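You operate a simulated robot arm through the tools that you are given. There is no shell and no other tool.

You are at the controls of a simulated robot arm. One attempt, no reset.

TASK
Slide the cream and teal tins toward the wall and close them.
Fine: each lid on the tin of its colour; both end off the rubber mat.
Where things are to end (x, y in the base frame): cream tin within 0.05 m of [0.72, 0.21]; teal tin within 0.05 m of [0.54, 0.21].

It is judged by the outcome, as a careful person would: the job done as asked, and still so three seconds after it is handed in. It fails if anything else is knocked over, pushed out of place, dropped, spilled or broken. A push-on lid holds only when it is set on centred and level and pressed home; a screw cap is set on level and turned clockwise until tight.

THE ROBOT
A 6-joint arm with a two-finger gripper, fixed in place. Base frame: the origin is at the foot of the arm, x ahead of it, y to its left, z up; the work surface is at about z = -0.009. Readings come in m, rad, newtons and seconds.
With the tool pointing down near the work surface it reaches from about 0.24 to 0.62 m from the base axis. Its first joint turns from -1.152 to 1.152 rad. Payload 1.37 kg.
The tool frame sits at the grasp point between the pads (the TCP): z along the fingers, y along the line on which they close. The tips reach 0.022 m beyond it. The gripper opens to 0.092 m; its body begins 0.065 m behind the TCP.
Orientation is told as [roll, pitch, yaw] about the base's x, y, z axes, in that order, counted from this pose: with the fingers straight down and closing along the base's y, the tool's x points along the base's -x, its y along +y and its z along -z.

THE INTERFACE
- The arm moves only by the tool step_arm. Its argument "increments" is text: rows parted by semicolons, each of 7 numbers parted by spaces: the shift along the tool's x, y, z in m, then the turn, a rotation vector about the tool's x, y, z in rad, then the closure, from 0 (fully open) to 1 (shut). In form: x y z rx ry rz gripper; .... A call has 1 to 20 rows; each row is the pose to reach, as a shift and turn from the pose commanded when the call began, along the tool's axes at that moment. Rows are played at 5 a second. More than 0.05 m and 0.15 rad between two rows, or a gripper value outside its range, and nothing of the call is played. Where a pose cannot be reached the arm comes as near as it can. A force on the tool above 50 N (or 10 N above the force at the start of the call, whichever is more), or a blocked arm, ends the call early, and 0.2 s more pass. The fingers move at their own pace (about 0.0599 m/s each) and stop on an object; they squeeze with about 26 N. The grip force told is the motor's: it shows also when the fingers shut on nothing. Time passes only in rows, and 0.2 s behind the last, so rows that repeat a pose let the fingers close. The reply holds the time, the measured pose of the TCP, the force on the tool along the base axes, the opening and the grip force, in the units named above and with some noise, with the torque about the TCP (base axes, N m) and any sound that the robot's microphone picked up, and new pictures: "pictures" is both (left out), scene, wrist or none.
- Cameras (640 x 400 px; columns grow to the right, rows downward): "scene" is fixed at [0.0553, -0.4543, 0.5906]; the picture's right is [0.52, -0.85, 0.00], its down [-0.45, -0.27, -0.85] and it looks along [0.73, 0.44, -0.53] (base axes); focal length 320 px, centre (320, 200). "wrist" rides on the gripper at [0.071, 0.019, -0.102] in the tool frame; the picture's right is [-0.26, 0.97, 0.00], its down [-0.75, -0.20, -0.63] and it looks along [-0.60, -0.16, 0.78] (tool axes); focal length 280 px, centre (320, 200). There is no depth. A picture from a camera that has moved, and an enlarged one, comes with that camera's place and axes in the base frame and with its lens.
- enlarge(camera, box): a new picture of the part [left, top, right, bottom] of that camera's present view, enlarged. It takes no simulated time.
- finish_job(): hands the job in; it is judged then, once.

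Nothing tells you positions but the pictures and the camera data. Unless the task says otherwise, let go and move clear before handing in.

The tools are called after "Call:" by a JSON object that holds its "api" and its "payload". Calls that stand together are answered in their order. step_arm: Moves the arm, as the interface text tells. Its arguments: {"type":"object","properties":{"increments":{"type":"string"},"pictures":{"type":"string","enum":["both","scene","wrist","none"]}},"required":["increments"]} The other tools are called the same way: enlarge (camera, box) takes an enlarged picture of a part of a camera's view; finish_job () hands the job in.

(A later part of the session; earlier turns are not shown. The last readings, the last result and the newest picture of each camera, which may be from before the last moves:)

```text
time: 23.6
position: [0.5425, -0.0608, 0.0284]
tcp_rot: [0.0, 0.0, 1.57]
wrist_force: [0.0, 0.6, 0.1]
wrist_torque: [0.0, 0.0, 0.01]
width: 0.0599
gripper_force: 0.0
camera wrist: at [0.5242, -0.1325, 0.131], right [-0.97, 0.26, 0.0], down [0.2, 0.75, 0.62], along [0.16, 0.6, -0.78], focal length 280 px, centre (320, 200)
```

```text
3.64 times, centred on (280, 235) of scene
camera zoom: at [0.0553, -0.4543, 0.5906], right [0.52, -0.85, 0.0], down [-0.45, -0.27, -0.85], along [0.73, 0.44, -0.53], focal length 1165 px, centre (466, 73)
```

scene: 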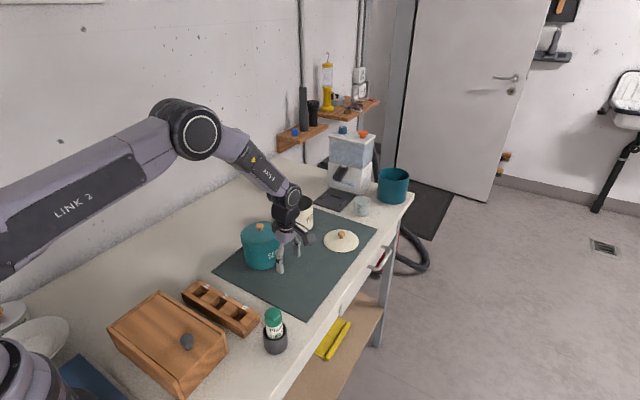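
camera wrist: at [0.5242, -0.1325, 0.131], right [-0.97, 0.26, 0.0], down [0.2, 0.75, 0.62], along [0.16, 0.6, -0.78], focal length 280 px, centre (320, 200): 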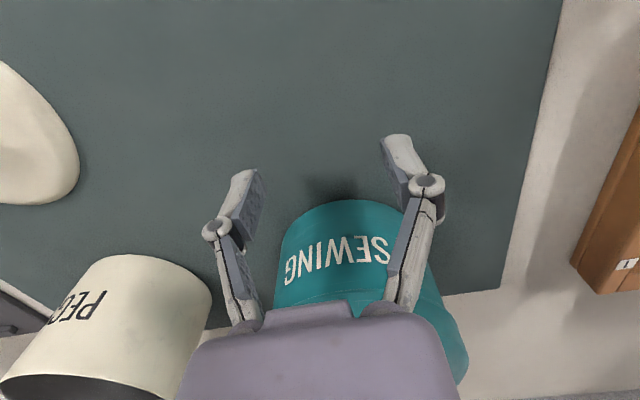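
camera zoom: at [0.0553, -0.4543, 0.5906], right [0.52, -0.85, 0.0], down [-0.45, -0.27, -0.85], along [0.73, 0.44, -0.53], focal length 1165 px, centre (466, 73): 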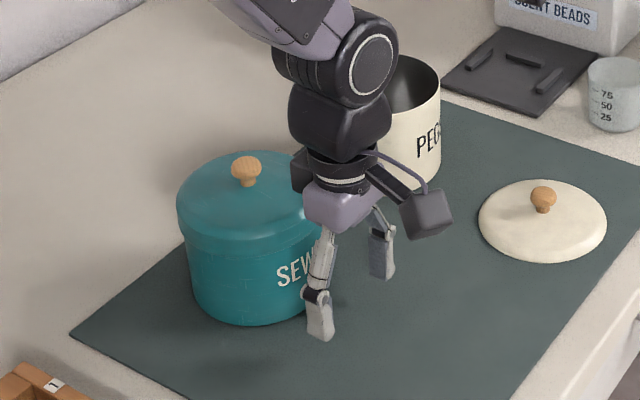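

The fingers are behind the teal tin with the cradle centred on it. I'll raise 6 mm for clearance under the gripper body and push slowly toward +y (slightly toward -x), checking partway.

Call:
{"api": "step_arm", "payload": {"increments": "-0.01 0 -0.006 0 0 0 0.35; -0.02 0 -0.006 0 0 0 0.35; -0.03 0 -0.006 0 0 0 0.35; -0.038 0 -0.006 0 0 0 0.35; -0.046 0.0012 -0.006 0 0 0 0.35; -0.054 0.0025 -0.006 0 0 0 0.35; -0.062 0.0037 -0.006 0 0 0 0.35; -0.07 0.005 -0.006 0 0 0 0.35; -0.078 0.0062 -0.006 0 0 0 0.35; -0.086 0.0075 -0.006 0 0 0 0.35; -0.094 0.0087 -0.006 0 0 0 0.35; -0.1 0.0097 -0.006 0 0 0 0.35"}}

Call:
{"api": "enlarge", "payload": {"camera": "scene", "box": [200, 170, 320, 280]}}

```text
time: 26.2
position: [0.5341, 0.0395, 0.0349]
tcp_rot: [0.0, -0.002, 1.571]
wrist_force: [2.8, -2.4, 1.4]
wrist_torque: [0.12, 0.03, -0.09]
width: 0.0607
gripper_force: 0.7
camera wrist: at [0.5141, -0.0323, 0.1364], right [-0.97, 0.26, 0.0], down [0.2, 0.75, 0.63], along [0.16, 0.6, -0.78], focal length 280 px, centre (320, 200)
```

scene: 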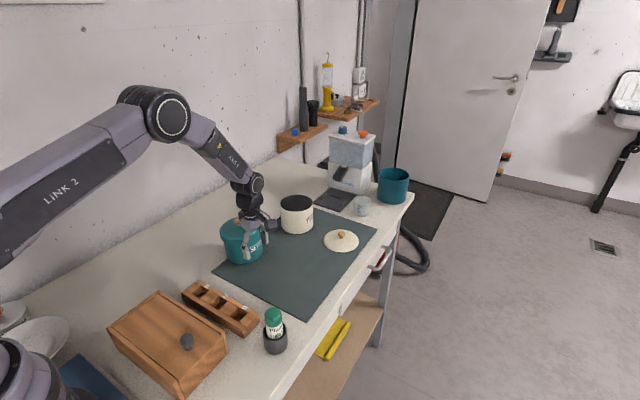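
wrist: 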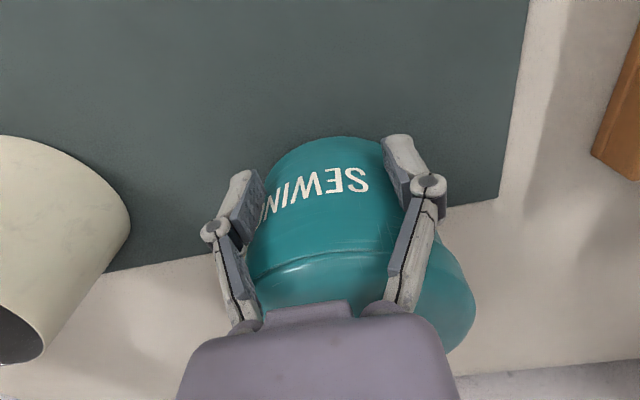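

```text
3.64 times, centred on (260, 225) of scene
camera zoom: at [0.0553, -0.4543, 0.5906], right [0.52, -0.85, 0.0], down [-0.45, -0.27, -0.85], along [0.73, 0.44, -0.53], focal length 1165 px, centre (538, 109)
```

zoom: 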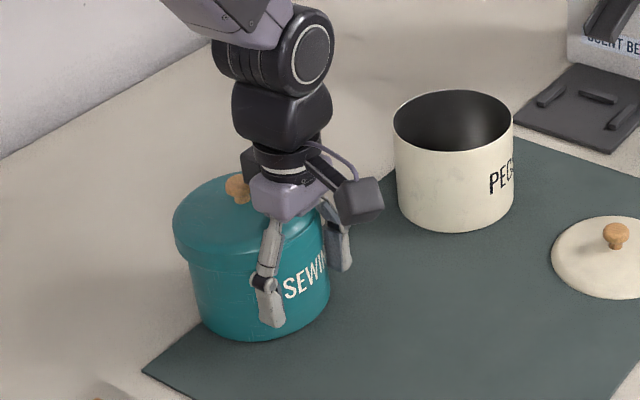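

The teal tin rides nicely in the cradle at about (0.53, 0.09). I'll push on to about (0.517, 0.205).

Call:
{"api": "step_arm", "payload": {"increments": "-0.008 0.0012 0 0 0 0 0.35; -0.016 0.0025 0 0 0 0 0.35; -0.024 0.0037 0 0 0 0 0.35; -0.032 0.005 0 0 0 0 0.35; -0.04 0.0062 0 0 0 0 0.35; -0.048 0.0075 0 0 0 0 0.35; -0.056 0.0087 0 0 0 0 0.35; -0.064 0.01 0 0 0 0 0.35; -0.072 0.0112 0 0 0 0 0.35; -0.08 0.0125 0 0 0 0 0.35; -0.088 0.0137 0 0 0 0 0.35; -0.096 0.015 0 0 0 0 0.35; -0.104 0.0162 0 0 0 0 0.35; -0.11 0.017 0 0 0 0 0.35; -0.116 0.0175 0 0 0 0 0.35; -0.116 0.0175 0 0 0 0 0.35"}}

Call:
{"api": "enlarge", "payload": {"camera": "scene", "box": [180, 160, 300, 270]}}

```text
time: 29.6
position: [0.5166, 0.1544, 0.0358]
tcp_rot: [0.001, 0.0, 1.571]
wrist_force: [-0.2, -1.2, 1.5]
wrist_torque: [0.01, 0.0, -0.02]
width: 0.0607
gripper_force: 0.5
camera wrist: at [0.4972, 0.0834, 0.1368], right [-0.97, 0.26, 0.0], down [0.2, 0.75, 0.62], along [0.16, 0.6, -0.78], focal length 280 px, centre (320, 200)
```

scene: 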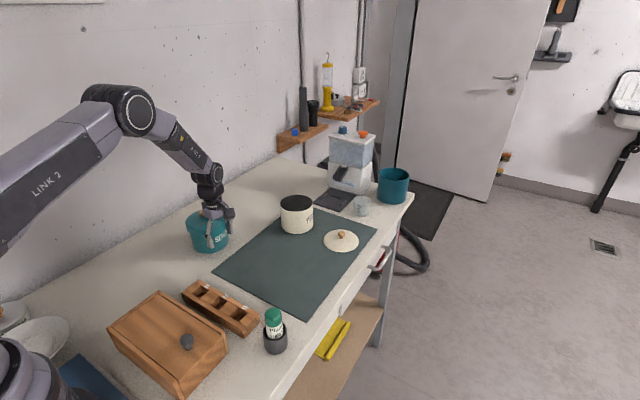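
wrist: 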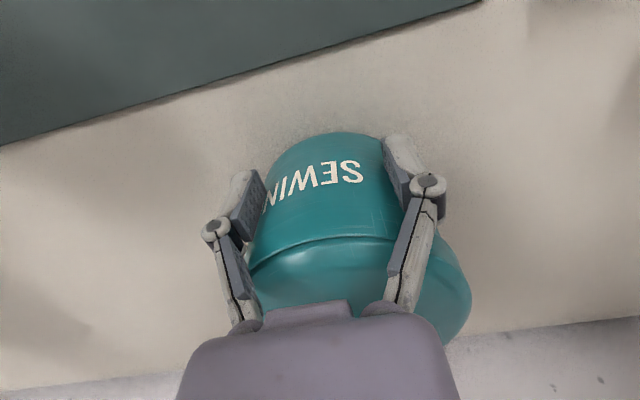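

```text
3.64 times, centred on (240, 215) of scene
camera zoom: at [0.0553, -0.4543, 0.5906], right [0.52, -0.85, 0.0], down [-0.45, -0.27, -0.85], along [0.73, 0.44, -0.53], focal length 1165 px, centre (611, 146)
```

zoom: 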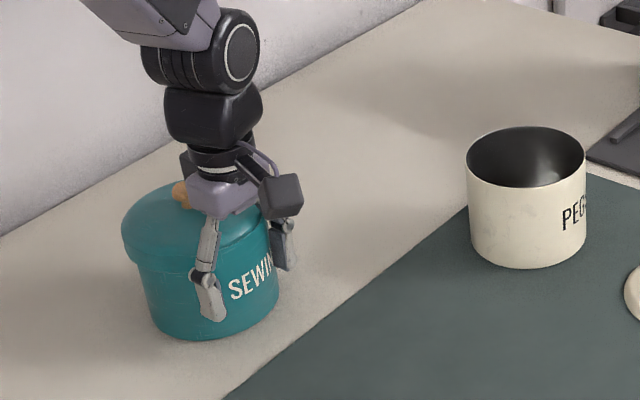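

The teal tin stands fully on the bench at about (0.517, 0.205), lid level. I'll back straight off and lift.

Call:
{"api": "step_arm", "payload": {"increments": "0.015 0 0 0 0 0 0.35; 0.035 0 0 0 0 0 0.35; 0.06 0 -0.01 0 0 0 0.35; 0.08 0 -0.04 0 0 0 0.35; 0.1 0 -0.08 0 0 0 0.2; 0.12 0 -0.12 0 0 0 0; 0.14 0 -0.16 0 0 0 0; 0.16 0 -0.19 0 0 0 0; 0.16 0 -0.19 0 0 0 0"}}

Call:
{"api": "enlarge", "payload": {"camera": "scene", "box": [180, 190, 260, 270]}}

```text
time: 31.6
position: [0.516, -0.0058, 0.2254]
tcp_rot: [0.0, -0.001, 1.571]
wrist_force: [0.3, 1.9, -0.9]
wrist_torque: [0.0, -0.01, -0.05]
width: 0.0917
gripper_force: 0.0
camera wrist: at [0.4966, -0.0782, 0.3277], right [-0.97, 0.26, 0.0], down [0.2, 0.75, 0.62], along [0.16, 0.6, -0.78], focal length 280 px, centre (320, 200)
```

scene: 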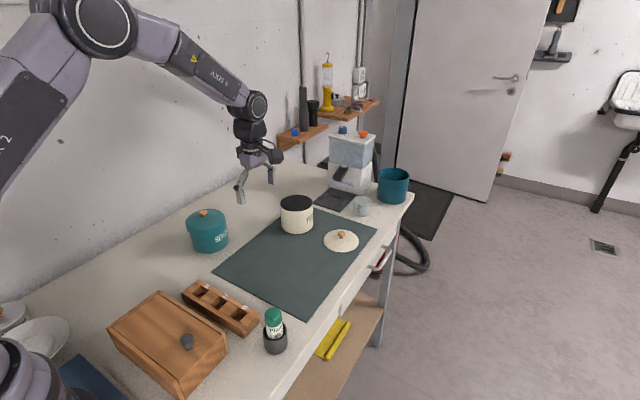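
wrist: 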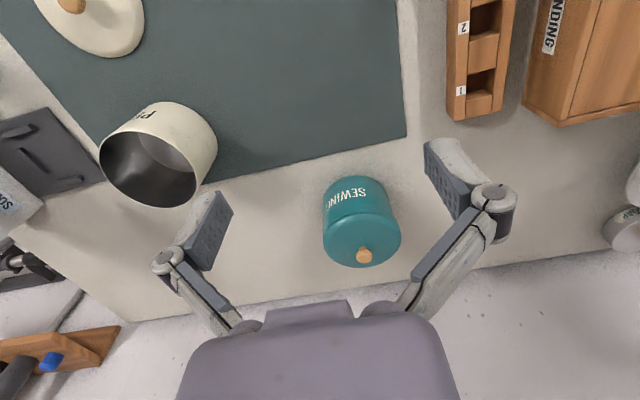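

```text
5.00 times, centred on (220, 230) of scene
camera zoom: at [0.0553, -0.4543, 0.5906], right [0.52, -0.85, 0.0], down [-0.45, -0.27, -0.85], along [0.73, 0.44, -0.53], focal length 1602 px, centre (820, 50)
```

zoom: 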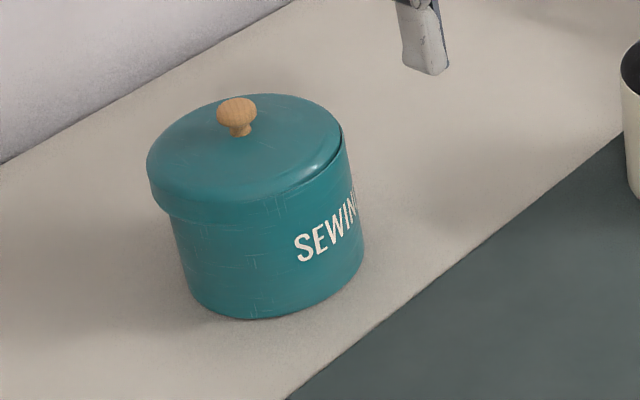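

The teal lid now looks shifted on its tin; the gripper must have nudged it during the push. I'll look closer.

Call:
{"api": "enlarge", "payload": {"camera": "scene", "box": [185, 200, 230, 258]}}

Call:
{"api": "enlarge", "payload": {"camera": "wrist", "box": [300, 160, 420, 280]}}

```text
6.90 times, centred on (208, 229) of scene
camera zoom: at [0.0553, -0.4543, 0.5906], right [0.52, -0.85, 0.0], down [-0.45, -0.27, -0.85], along [0.73, 0.44, -0.53], focal length 2210 px, centre (1096, 0)
```

zoom: 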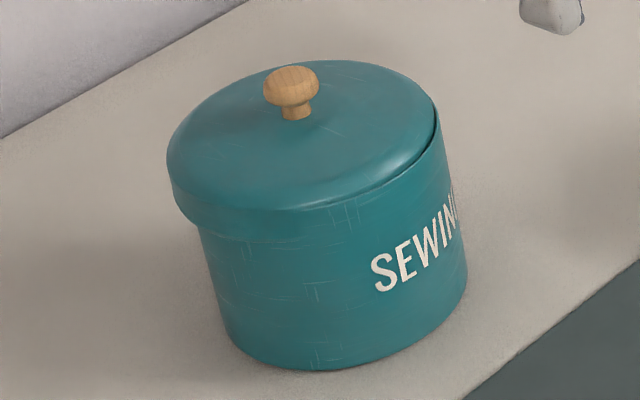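

```text
3.33 times, centred on (360, 220) of wrist
camera zoom: at [0.4966, -0.0782, 0.3277], right [-0.97, 0.26, 0.0], down [0.2, 0.75, 0.62], along [0.16, 0.6, -0.78], focal length 935 px, centre (187, 133)
```

zoom: 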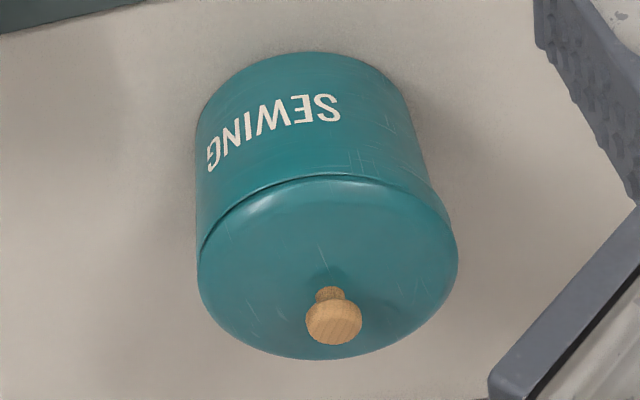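

The teal lid has slid several millimetres off centre; the gripper body probably brushed the knob during the push. The tin itself is in its final place, so I'll re-seat the lid here, and push the cream tin before closing it. I'll turn back to yaw 0 and view from above.

Call:
{"api": "step_arm", "payload": {"increments": "-0.02 0 0 0 0 0.131 0; -0.04 0 0 0 0 0.262 0; -0.06 0 0 0 0 0.393 0; -0.08 0 0 0 0 0.524 0; -0.1 0 0 0 0 0.654 0; -0.12 0 0 0 0 0.785 0; -0.14 0 0 0 0 0.916 0; -0.16 0 0 0 0 1.047 0; -0.18 0 0.005 0 0 1.178 0; -0.19 0 0.01 0 0 1.309 0; -0.2 0 0.02 0 0 1.44 0; -0.211 0 0.025 0 0 1.5708 0; -0.211 0 0.025 0 0 1.5708 0; -0.211 0 0.025 0 0 1.5708 0"}}

Call:
{"api": "enlarge", "payload": {"camera": "wrist", "box": [230, 10, 410, 170]}}

Call:
{"api": "enlarge", "payload": {"camera": "scene", "box": [185, 200, 230, 258]}}

```text
time: 34.6
position: [0.5152, 0.2058, 0.2002]
tcp_rot: [0.001, 0.001, 0.0]
wrist_force: [-0.4, 0.7, -0.6]
wrist_torque: [0.01, 0.03, 0.0]
width: 0.0919
gripper_force: 0.1
camera wrist: at [0.4449, 0.2242, 0.3015], right [0.26, 0.96, 0.0], down [0.75, -0.21, 0.62], along [0.6, -0.16, -0.78], focal length 280 px, centre (320, 200)
```

scene: 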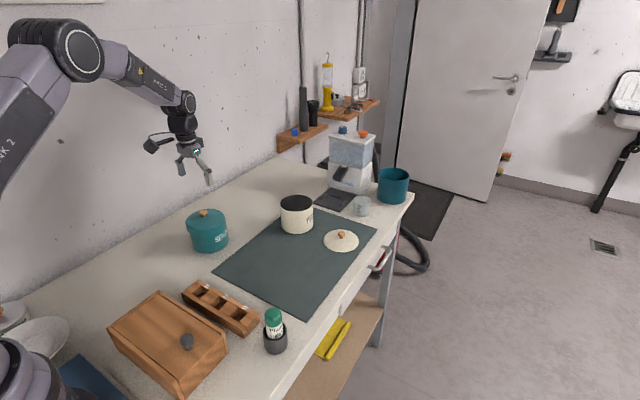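
wrist: 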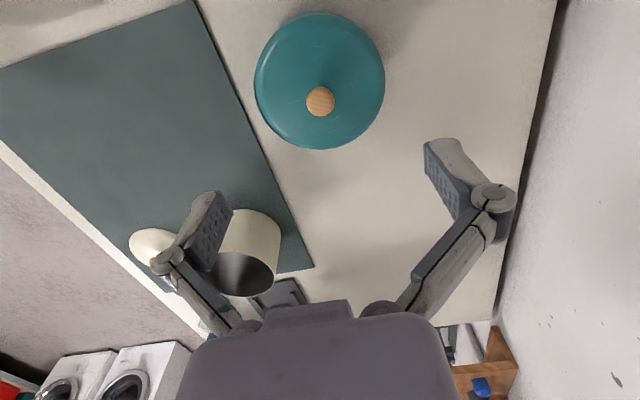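

```text
2.50 times, centred on (320, 90) of wrist
camera zoom: at [0.4449, 0.2242, 0.3015], right [0.26, 0.96, 0.0], down [0.75, -0.21, 0.62], along [0.6, -0.16, -0.78], focal length 701 px, centre (320, 475)
```

zoom: 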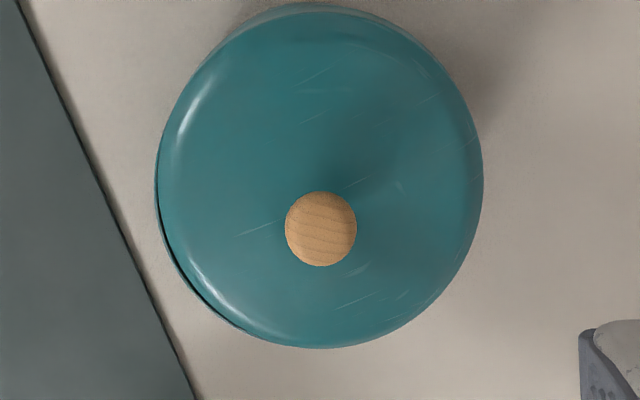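

```text
6.90 times, centred on (208, 229) of scene
camera zoom: at [0.0553, -0.4543, 0.5906], right [0.52, -0.85, 0.0], down [-0.45, -0.27, -0.85], along [0.73, 0.44, -0.53], focal length 2210 px, centre (1096, 0)
```

zoom: 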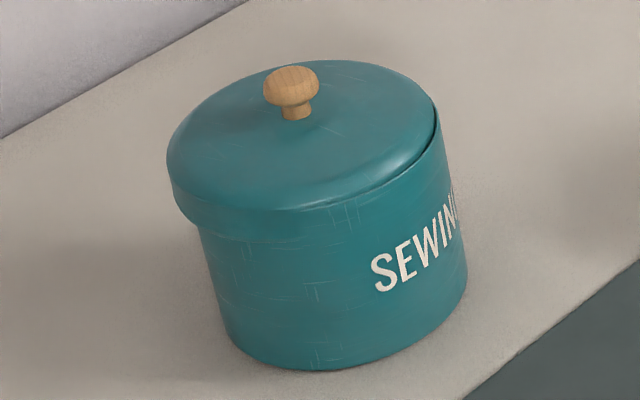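

The lid is only about 3 mm off centre and the tin is where I expected, at (0.516, 0.205). I'll grip the knob again.

Call:
{"api": "step_arm", "payload": {"increments": "0.0025 0.001 0.02 0 0 0 0; 0.0025 0.001 0.045 0 0 0 0; 0.0025 0.001 0.065 0 0 0 0; 0.0025 0.001 0.08 0 0 0 0; 0.0025 0.001 0.087 0 0 0 0; 0.0025 0.001 0.087 0 0 0 0; 0.0025 0.001 0.087 0 0 0 1; 0.0025 0.001 0.087 0 0 0 1; 0.0025 0.001 0.087 0 0 0 1; 0.0025 0.001 0.087 0 0 0 1; 0.0025 0.001 0.087 0 0 0 1; 0.0025 0.001 0.087 0 0 0 1"}}

Call:
{"api": "enlarge", "payload": {"camera": "wrist", "box": [240, 140, 400, 240]}}

```text
time: 37.2
position: [0.515, 0.2058, 0.1128]
tcp_rot: [0.0, 0.001, 0.001]
wrist_force: [1.2, -0.1, 0.3]
wrist_torque: [0.02, 0.01, 0.04]
width: 0.02
gripper_force: 26.4
heard: snap
camera wrist: at [0.4429, 0.225, 0.2146], right [0.26, 0.97, 0.0], down [0.75, -0.2, 0.63], along [0.6, -0.16, -0.78], focal length 280 px, centre (320, 200)
```

scene: 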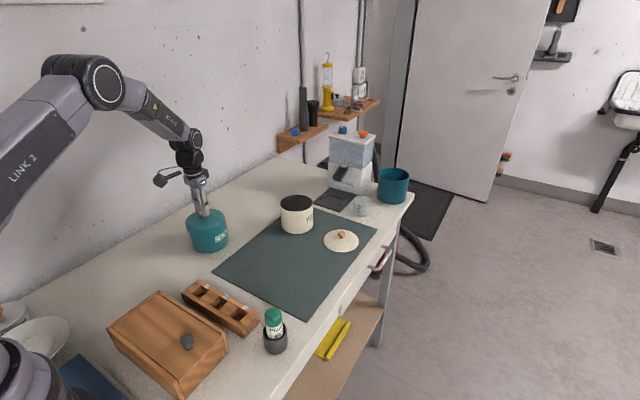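
wrist: 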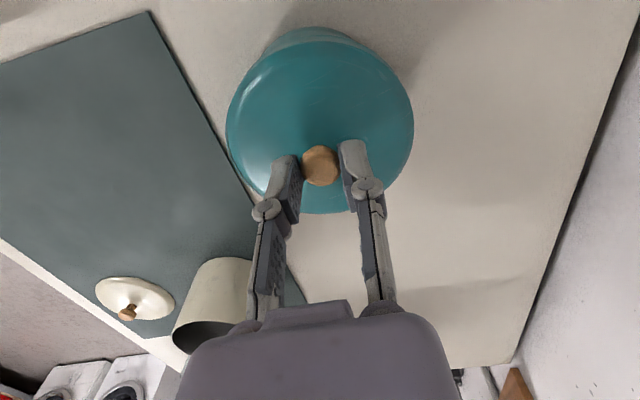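

```text
4.00 times, centred on (320, 190) of wrist
camera zoom: at [0.4429, 0.225, 0.2146], right [0.26, 0.97, 0.0], down [0.75, -0.2, 0.63], along [0.6, -0.16, -0.78], focal length 1122 px, centre (320, 240)
```

zoom: 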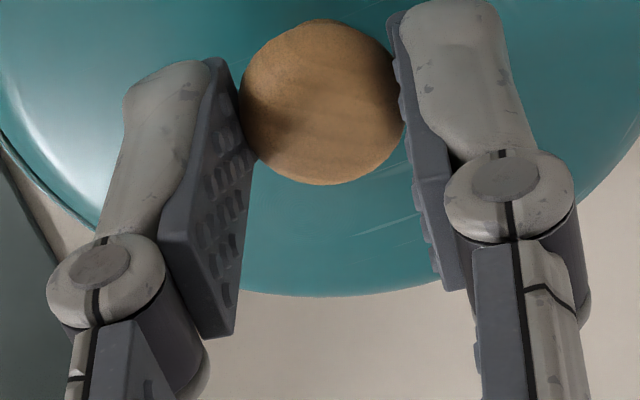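

Another snap sounded as the fingers closed on the knob. I'll check how the lid sits on the tin now.

Call:
{"api": "enlarge", "payload": {"camera": "scene", "box": [185, 200, 230, 258]}}

Call:
{"api": "enlarge", "payload": {"camera": "wrist", "box": [220, 10, 420, 160]}}

```text
6.90 times, centred on (208, 229) of scene
camera zoom: at [0.0553, -0.4543, 0.5906], right [0.52, -0.85, 0.0], down [-0.45, -0.27, -0.85], along [0.73, 0.44, -0.53], focal length 2210 px, centre (1096, 0)
```

zoom: 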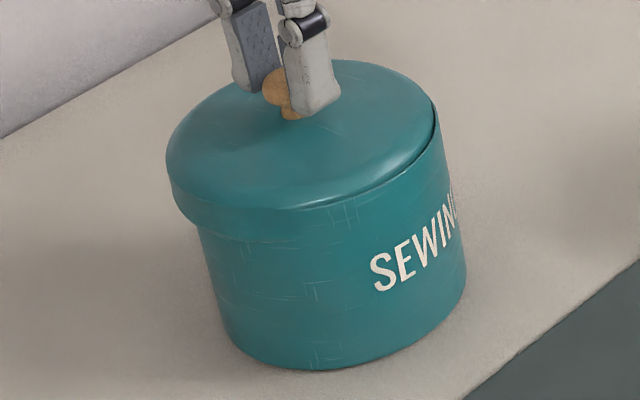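

```text
2.67 times, centred on (320, 85) of wrist
camera zoom: at [0.4429, 0.225, 0.2146], right [0.26, 0.97, 0.0], down [0.75, -0.2, 0.63], along [0.6, -0.16, -0.78], focal length 748 px, centre (320, 507)
```

zoom: 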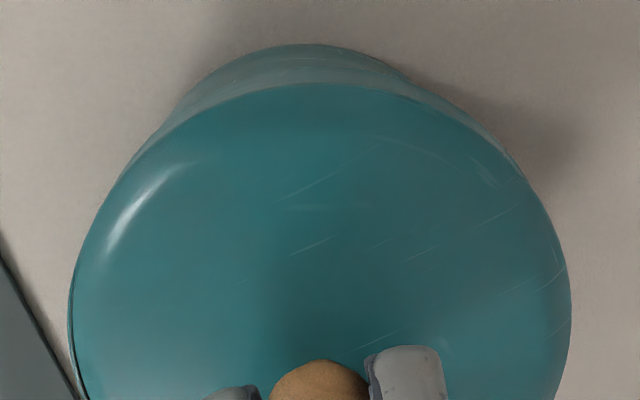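

The lid is still offset. I'll lift slightly to see whether it comes free of the tin.

Call:
{"api": "step_arm", "payload": {"increments": "0 0 -0.002 0 0 0 1; 0 0 -0.004 0 0 0 1; 0 0 -0.007 0 0 0 1; 0 0 -0.01 0 0 0 1; 0 0 -0.01 0 0 0 1", "pictures": "scene"}}

Call:
{"api": "enlarge", "payload": {"camera": "scene", "box": [185, 200, 230, 258]}}

```text
time: 38.4
position: [0.5137, 0.2062, 0.1222]
tcp_rot: [0.0, 0.0, 0.0]
wrist_force: [0.0, -1.0, 0.9]
wrist_torque: [-0.01, -0.03, 0.02]
width: 0.0203
gripper_force: 26.2
```

scene: 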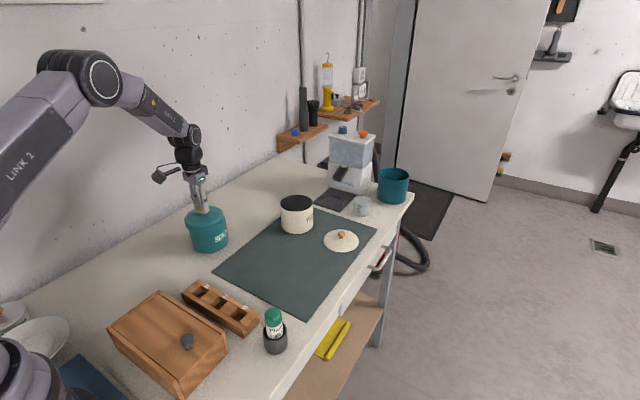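

```text
6.90 times, centred on (208, 229) of scene
camera zoom: at [0.0553, -0.4543, 0.5906], right [0.52, -0.85, 0.0], down [-0.45, -0.27, -0.85], along [0.73, 0.44, -0.53], focal length 2210 px, centre (1096, 0)
```

zoom: 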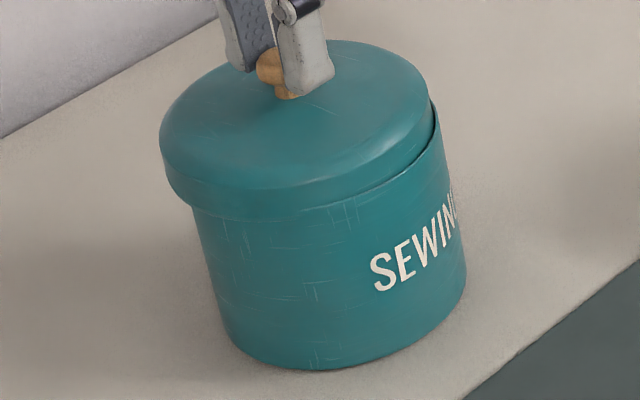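

The lid was loose, so it must be re-seated and pressed harder. I'll raise it a little further, shift it over the tin's centre, and measure again.

Call:
{"api": "step_arm", "payload": {"increments": "0 0 -0.006 0 0 0 1; 0 0 -0.012 0 0 0 1; -0.0018 -0.0008 -0.012 0 0 0 1; -0.0037 -0.0017 -0.012 0 0 0 1; -0.0037 -0.0017 -0.012 0 0 0 1; -0.0037 -0.0017 -0.012 0 0 0 1"}}

Call:
{"api": "enlarge", "payload": {"camera": "scene", "box": [180, 200, 204, 260]}}

Call:
{"api": "enlarge", "payload": {"camera": "scene", "box": [210, 200, 234, 260]}}

Call:
{"api": "enlarge", "payload": {"camera": "wrist", "box": [230, 10, 310, 90]}}

Call:
{"api": "enlarge", "payload": {"camera": "wrist", "box": [330, 10, 410, 90]}}

```text
time: 39.8
position: [0.5178, 0.2044, 0.1336]
tcp_rot: [0.0, 0.001, 0.002]
wrist_force: [0.7, -0.6, -0.1]
wrist_torque: [0.0, -0.01, -0.02]
width: 0.0202
gripper_force: 25.6
camera wrist: at [0.4464, 0.2234, 0.2365], right [0.26, 0.97, 0.0], down [0.75, -0.2, 0.63], along [0.6, -0.16, -0.78], focal length 280 px, centre (320, 200)
```

scene: 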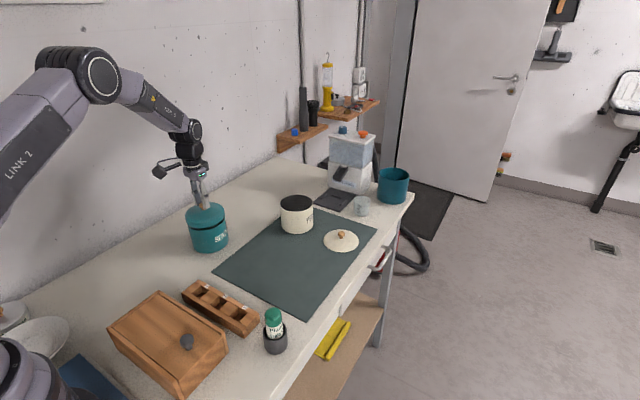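
wrist: 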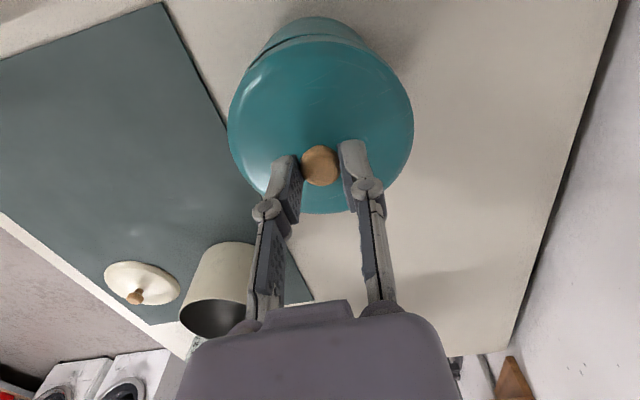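

```text
6.67 times, centred on (192, 230) of scene
camera zoom: at [0.0553, -0.4543, 0.5906], right [0.52, -0.85, 0.0], down [-0.45, -0.27, -0.85], along [0.73, 0.44, -0.53], focal length 2136 px, centre (1173, 0)
```

zoom: 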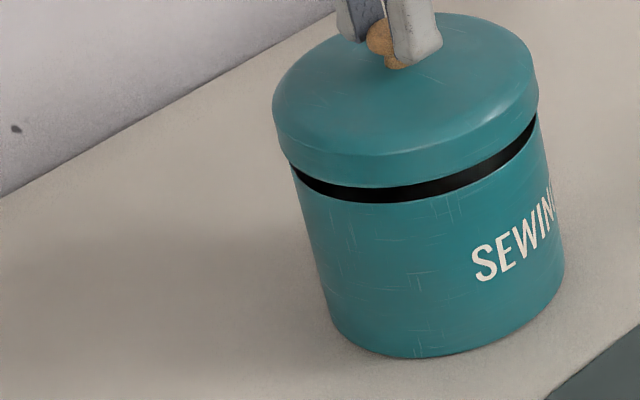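

```text
6.67 times, centred on (222, 230) of scene
camera zoom: at [0.0553, -0.4543, 0.5906], right [0.52, -0.85, 0.0], down [-0.45, -0.27, -0.85], along [0.73, 0.44, -0.53], focal length 2136 px, centre (973, 0)
```

zoom: 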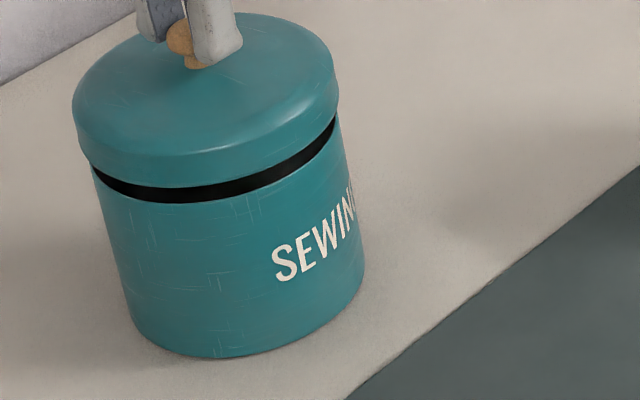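

```text
5.00 times, centred on (270, 50) of wrist
camera zoom: at [0.4464, 0.2234, 0.2365], right [0.26, 0.97, 0.0], down [0.75, -0.2, 0.63], along [0.6, -0.16, -0.78], focal length 1402 px, centre (570, 950)
```

zoom: 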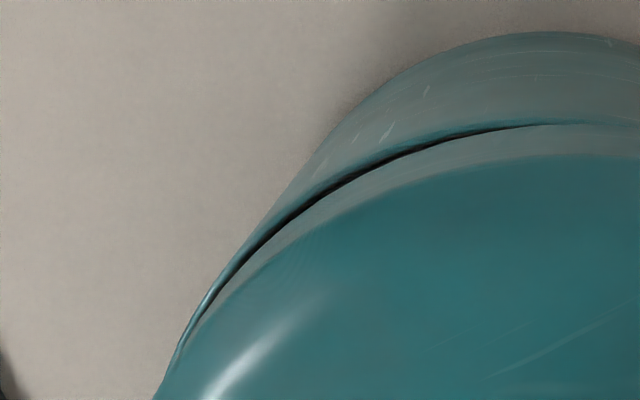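

```text
5.00 times, centred on (370, 50) of wrist
camera zoom: at [0.4464, 0.2234, 0.2365], right [0.26, 0.97, 0.0], down [0.75, -0.2, 0.63], along [0.6, -0.16, -0.78], focal length 1402 px, centre (70, 950)
```

zoom: 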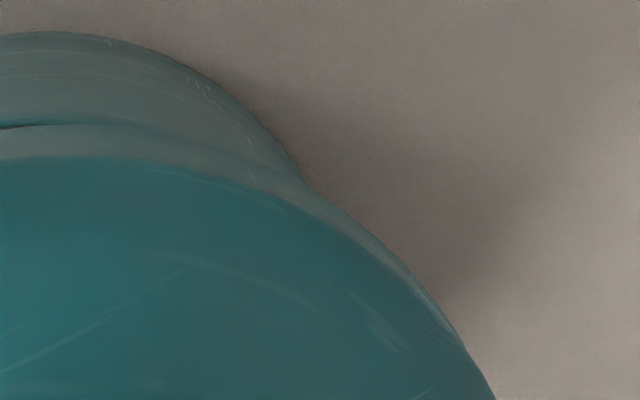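

The wrist view shows the tin peeking out a little more on the -y side. I'll take very tight zooms of both rim ends to measure the offset.

Call:
{"api": "enlarge", "payload": {"camera": "scene", "box": [180, 208, 204, 232]}}

Call:
{"api": "enlarge", "payload": {"camera": "scene", "box": [214, 202, 238, 226]}}

Call:
{"api": "enlarge", "payload": {"camera": "wrist", "box": [220, 50, 260, 110]}}

Call:
{"api": "enlarge", "payload": {"camera": "wrist", "box": [380, 50, 420, 110]}}

```text
16.00 times, centred on (192, 220) of scene
camera zoom: at [0.0553, -0.4543, 0.5906], right [0.52, -0.85, 0.0], down [-0.45, -0.27, -0.85], along [0.73, 0.44, -0.53], focal length 5127 px, centre (2368, -120)
```

zoom: 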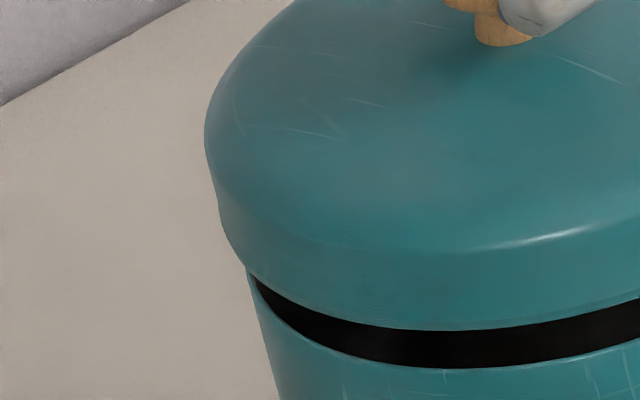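

```text
16.00 times, centred on (226, 214) of scene
camera zoom: at [0.0553, -0.4543, 0.5906], right [0.52, -0.85, 0.0], down [-0.45, -0.27, -0.85], along [0.73, 0.44, -0.53], focal length 5127 px, centre (1824, -24)
```

zoom: 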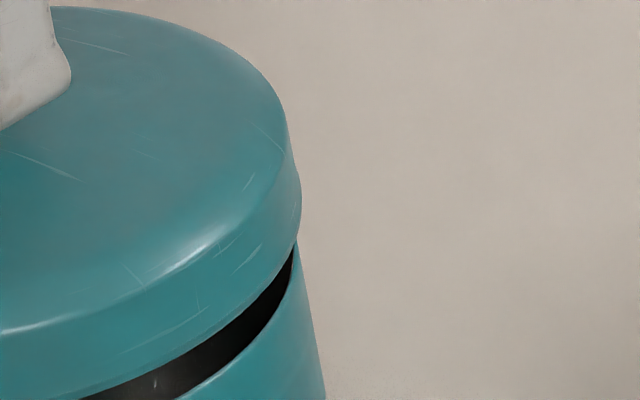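

```text
6.67 times, centred on (240, 80) of wrist
camera zoom: at [0.4464, 0.2234, 0.2365], right [0.26, 0.97, 0.0], down [0.75, -0.2, 0.63], along [0.6, -0.16, -0.78], focal length 1869 px, centre (853, 1000)
```

zoom: 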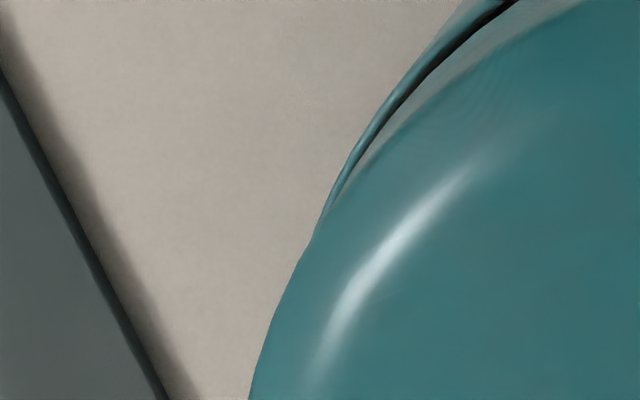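

```text
6.67 times, centred on (400, 80) of wrist
camera zoom: at [0.4464, 0.2234, 0.2365], right [0.26, 0.97, 0.0], down [0.75, -0.2, 0.63], along [0.6, -0.16, -0.78], focal length 1869 px, centre (-213, 1000)
```

zoom: 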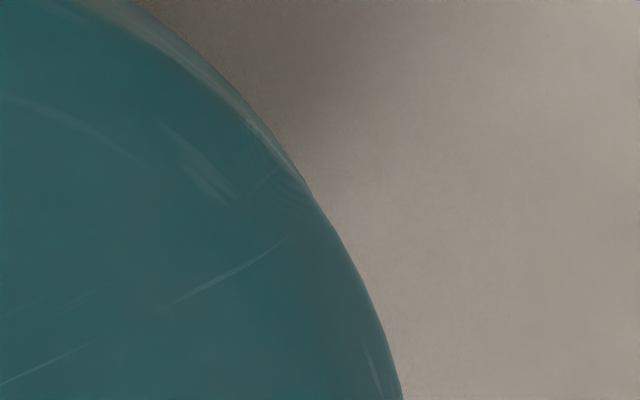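

The scene view shows no sideways offset. Wrist view and front gap together say the lid is about 2 mm too far from the camera, i.e. the tin is about (-1.3, -1.9) mm away. I'll correct that, lower until the skirt just meets the rim, and re-measure.

Call:
{"api": "step_arm", "payload": {"increments": "0.0007 -0.001 0 0 0 0 1; 0.0013 -0.0019 0.002 0 0 0 1; 0.0013 -0.0019 0.004 0 0 0 1; 0.0013 -0.0019 0.006 0 0 0 1; 0.0013 -0.0019 0.006 0 0 0 1; 0.0013 -0.0019 0.006 0 0 0 1"}}

Call:
{"api": "enlarge", "payload": {"camera": "scene", "box": [180, 208, 204, 232]}}

Call:
{"api": "enlarge", "payload": {"camera": "scene", "box": [214, 202, 238, 226]}}

Call:
{"api": "enlarge", "payload": {"camera": "wrist", "box": [230, 10, 310, 90]}}

Call:
{"api": "enlarge", "payload": {"camera": "wrist", "box": [330, 10, 410, 90]}}

```text
time: 41.2
position: [0.5149, 0.2029, 0.1288]
tcp_rot: [-0.001, 0.0, 0.0]
wrist_force: [0.3, -0.1, 0.8]
wrist_torque: [0.03, 0.01, 0.0]
width: 0.0199
gripper_force: 26.5
camera wrist: at [0.445, 0.2216, 0.2307], right [0.26, 0.97, 0.0], down [0.75, -0.2, 0.62], along [0.6, -0.16, -0.78], focal length 280 px, centre (320, 200)
```

scene: 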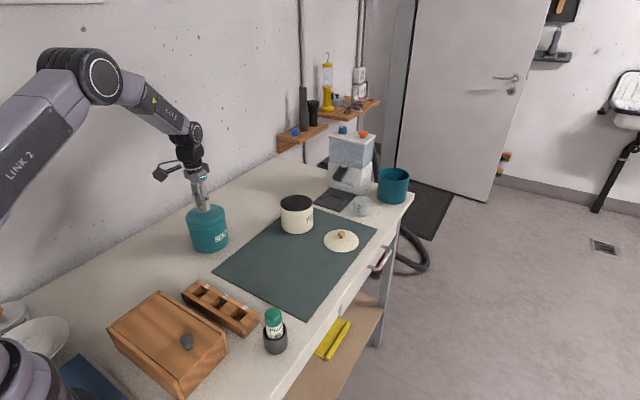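
wrist: 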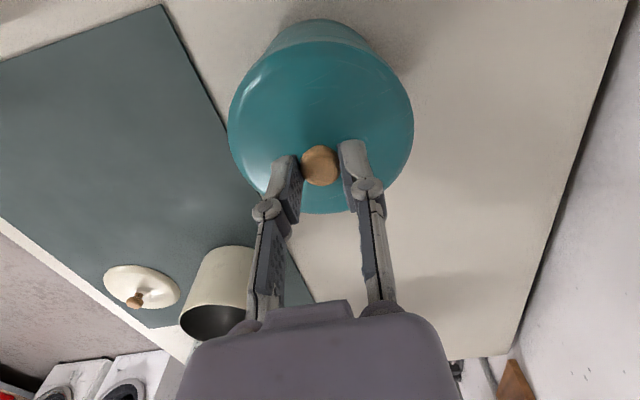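

```text
16.00 times, centred on (192, 220) of scene
camera zoom: at [0.0553, -0.4543, 0.5906], right [0.52, -0.85, 0.0], down [-0.45, -0.27, -0.85], along [0.73, 0.44, -0.53], focal length 5127 px, centre (2368, -120)
```

zoom: 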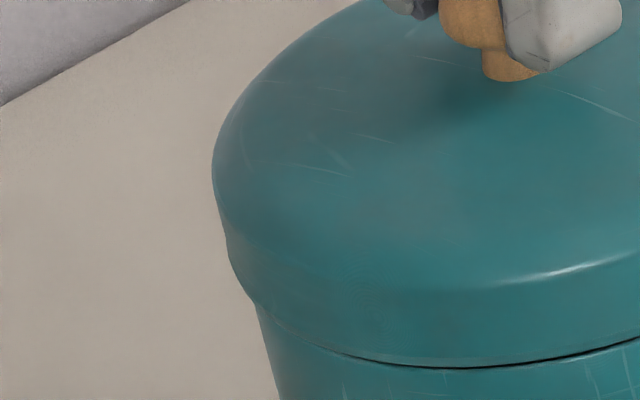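

```text
16.00 times, centred on (226, 214) of scene
camera zoom: at [0.0553, -0.4543, 0.5906], right [0.52, -0.85, 0.0], down [-0.45, -0.27, -0.85], along [0.73, 0.44, -0.53], focal length 5127 px, centre (1824, -24)
```

zoom: 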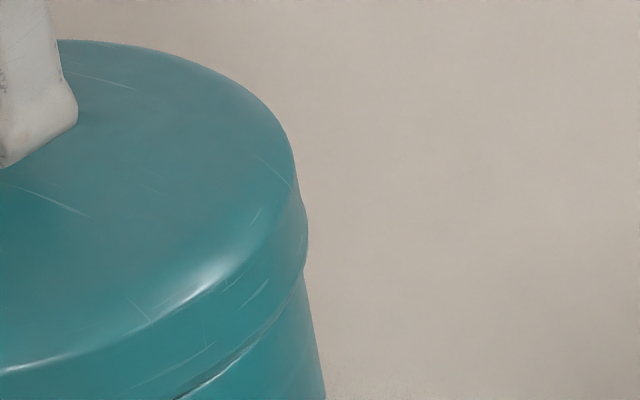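

```text
5.00 times, centred on (270, 50) of wrist
camera zoom: at [0.445, 0.2216, 0.2307], right [0.26, 0.97, 0.0], down [0.75, -0.2, 0.62], along [0.6, -0.16, -0.78], focal length 1402 px, centre (570, 950)
```

zoom: 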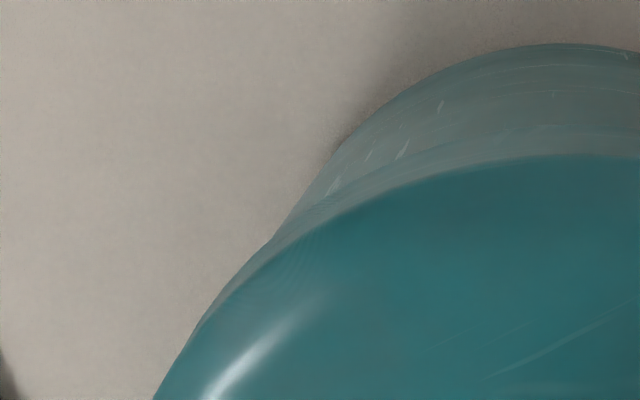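

```text
5.00 times, centred on (370, 50) of wrist
camera zoom: at [0.445, 0.2216, 0.2307], right [0.26, 0.97, 0.0], down [0.75, -0.2, 0.62], along [0.6, -0.16, -0.78], focal length 1402 px, centre (70, 950)
```

zoom: 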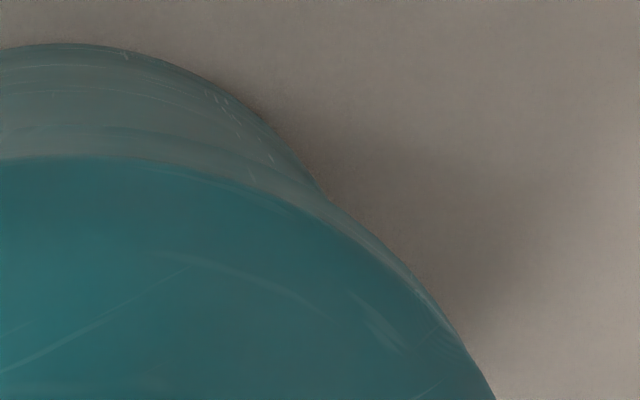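

Both views now agree within about 1 mm. I'll lower onto the rim and press firmly in small steps.

Call:
{"api": "step_arm", "payload": {"increments": "0 -0.0003 0.003 0 0 0 1; 0 -0.0003 0.006 0 0 0 1; 0 -0.0003 0.009 0 0 0 1; 0 -0.0003 0.012 0 0 0 1; 0 -0.0003 0.014 0 0 0 1; 0 -0.0003 0.015 0 0 0 1; 0 -0.0003 0.016 0 0 0 1; 0 -0.0003 0.017 0 0 0 1", "pictures": "scene"}}

Call:
{"api": "enlarge", "payload": {"camera": "scene", "box": [185, 200, 230, 258]}}

```text
time: 43.0
position: [0.5161, 0.2024, 0.1146]
tcp_rot: [0.0, -0.001, 0.0]
wrist_force: [-4.6, -3.3, 17.8]
wrist_torque: [-0.05, 0.39, 0.01]
width: 0.0198
gripper_force: 25.9
heard: snap
```

scene: 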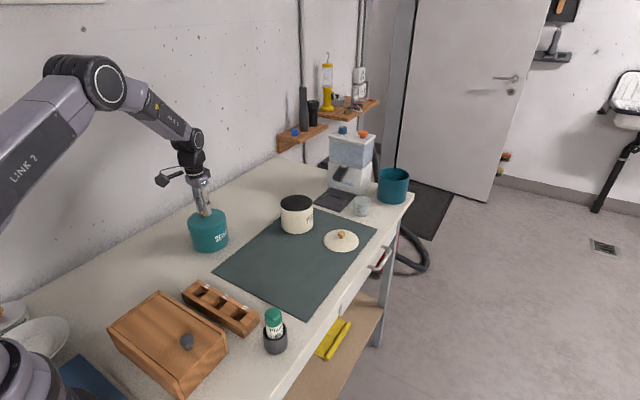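

```text
6.90 times, centred on (208, 229) of scene
camera zoom: at [0.0552, -0.4543, 0.5905], right [0.52, -0.85, 0.0], down [-0.45, -0.27, -0.85], along [0.73, 0.44, -0.53], focal length 2210 px, centre (1096, 0)
```

zoom: 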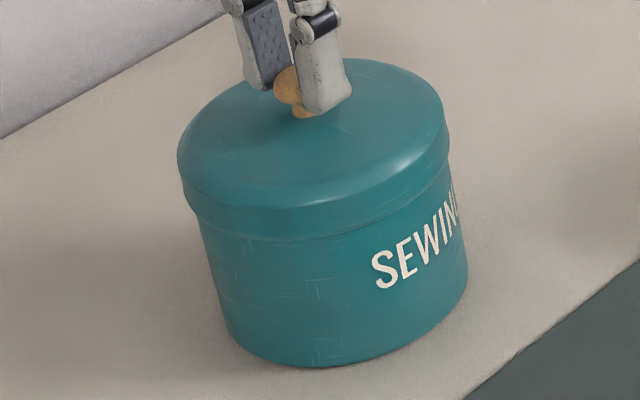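

A snap again, and the lid is level and centred on the tin, with a slight off-centre load through the grip. I'll release and press straight down on top of the knob with a single fingertip so it can settle evenly.

Call:
{"api": "step_arm", "payload": {"increments": "0 0 -0.0015 0 0 0 1; 0 0 -0.0015 0 0 0 0.45; 0 0 -0.0015 0 0 0 0.45; 0 0 -0.0015 0 0 0 0.45; 0 0 -0.015 0 0 0 0.45; 0 0 -0.035 0 0 0 0.45; 0 0.007 -0.045 0 0 0 1; 0 0.007 -0.045 0 0 0 1; 0 0.007 -0.045 0 0 0 1"}}

Call:
{"api": "enlarge", "payload": {"camera": "scene", "box": [185, 190, 235, 258]}}

Call:
{"api": "enlarge", "payload": {"camera": "wrist", "box": [220, 0, 420, 160]}}

```text
time: 45.0
position: [0.5155, 0.2091, 0.1556]
tcp_rot: [0.002, 0.0, 0.0]
wrist_force: [-0.2, 0.7, -0.3]
wrist_torque: [0.02, -0.01, 0.0]
width: 0.0
gripper_force: 26.0
camera wrist: at [0.4449, 0.2287, 0.2584], right [0.26, 0.97, 0.0], down [0.75, -0.2, 0.63], along [0.6, -0.16, -0.78], focal length 280 px, centre (320, 200)
```

scene: 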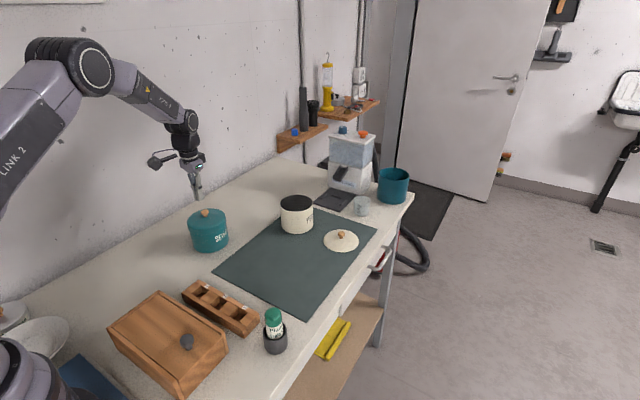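
wrist: 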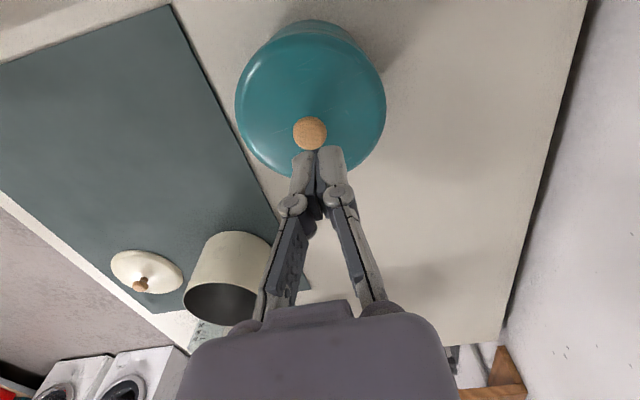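

```text
5.88 times, centred on (210, 224) of scene
camera zoom: at [0.0553, -0.4543, 0.5906], right [0.52, -0.85, 0.0], down [-0.45, -0.27, -0.85], along [0.73, 0.44, -0.53], focal length 1885 px, centre (967, 59)
```

zoom: 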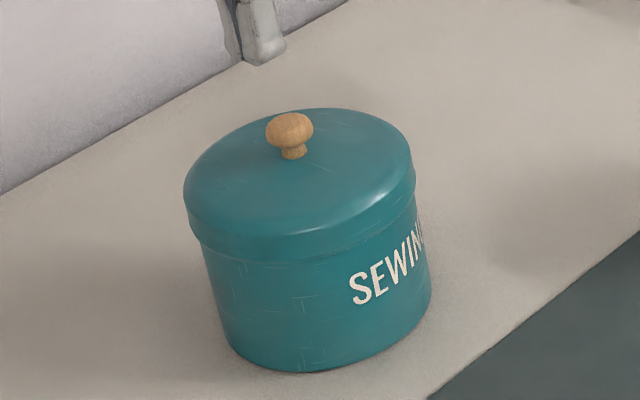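

```text
2.50 times, centred on (320, 80) of wrist
camera zoom: at [0.4449, 0.2287, 0.2584], right [0.26, 0.97, 0.0], down [0.75, -0.2, 0.63], along [0.6, -0.16, -0.78], focal length 701 px, centre (320, 500)
```

zoom: 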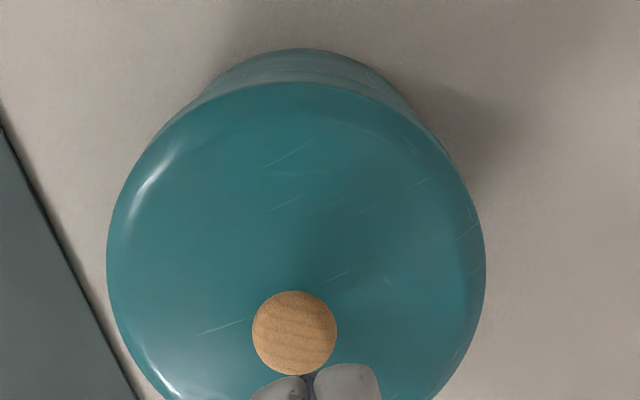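

The lid is seated centrally, knob at about (0.517, 0.203). Now I press down on it with one fingertip in 1 mm steps.

Call:
{"api": "step_arm", "payload": {"increments": "0 0 0.015 0 0 0 1; 0 0 0.024 0 0 0 1; 0 0 0.027 0 0 0 1; 0 0 0.029 0 0 0 1; 0 0 0.03 0 0 0 1; 0 0 0.031 0 0 0 1; 0 0 0.032 0 0 0 1", "pictures": "scene"}}

Call:
{"api": "enlarge", "payload": {"camera": "scene", "box": [185, 190, 235, 258]}}

```text
time: 46.6
position: [0.5153, 0.2098, 0.1248]
tcp_rot: [0.0, -0.001, 0.0]
wrist_force: [-0.9, 0.0, 0.3]
wrist_torque: [-0.01, 0.02, -0.03]
width: 0.0001
gripper_force: 25.9
```

scene: 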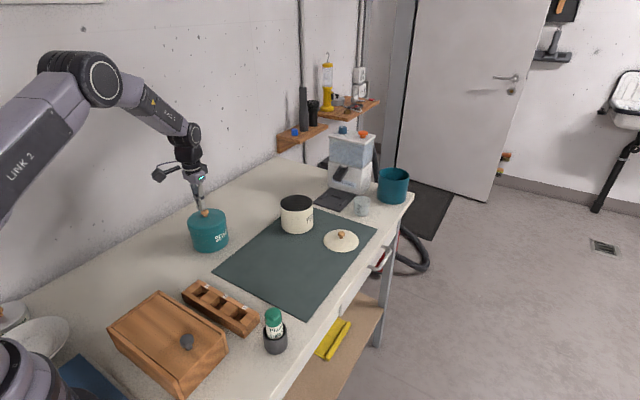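

```text
5.88 times, centred on (210, 224) of scene
camera zoom: at [0.0553, -0.4543, 0.5906], right [0.52, -0.85, 0.0], down [-0.45, -0.27, -0.85], along [0.73, 0.44, -0.53], focal length 1885 px, centre (967, 59)
```

zoom: 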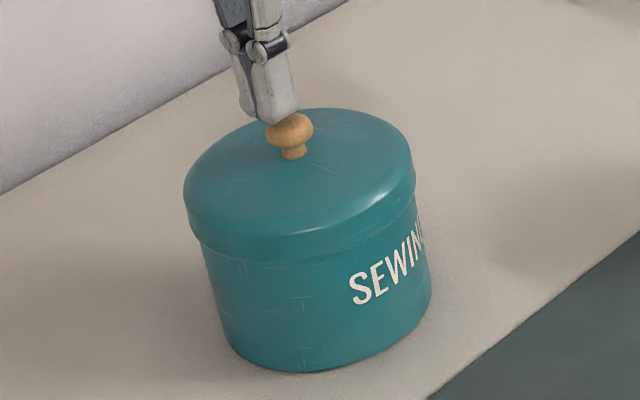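

Just above the knob still; I'll keep pressing down.

Call:
{"api": "step_arm", "payload": {"increments": "0 0 0.001 0 0 0 1; 0 0 0.002 0 0 0 1; 0 0 0.003 0 0 0 1; 0 0 0.004 0 0 0 1; 0 0 0.005 0 0 0 1; 0 0 0.005 0 0 0 1", "pictures": "none"}}

```text
time: 48.0
position: [0.5164, 0.2089, 0.12]
tcp_rot: [0.001, -0.002, 0.0]
wrist_force: [-1.1, -0.4, 8.7]
wrist_torque: [-0.07, 0.01, -0.02]
width: 0.0
gripper_force: 26.3
```

Contact at 9 N, with the load straight through the knob. Pressing on to roughly 40 N.

Call:
{"api": "step_arm", "payload": {"increments": "0 0 0.0008 0 0 0 1; 0 0 0.0016 0 0 0 1; 0 0 0.0022 0 0 0 1; 0 0 0.0022 0 0 0 1", "pictures": "none"}}

```text
time: 49.0
position: [0.515, 0.2095, 0.1209]
tcp_rot: [0.001, -0.004, -0.001]
wrist_force: [-7.5, -4.6, 32.7]
wrist_torque: [-0.21, 0.11, 0.0]
width: 0.0061
gripper_force: 25.8
```

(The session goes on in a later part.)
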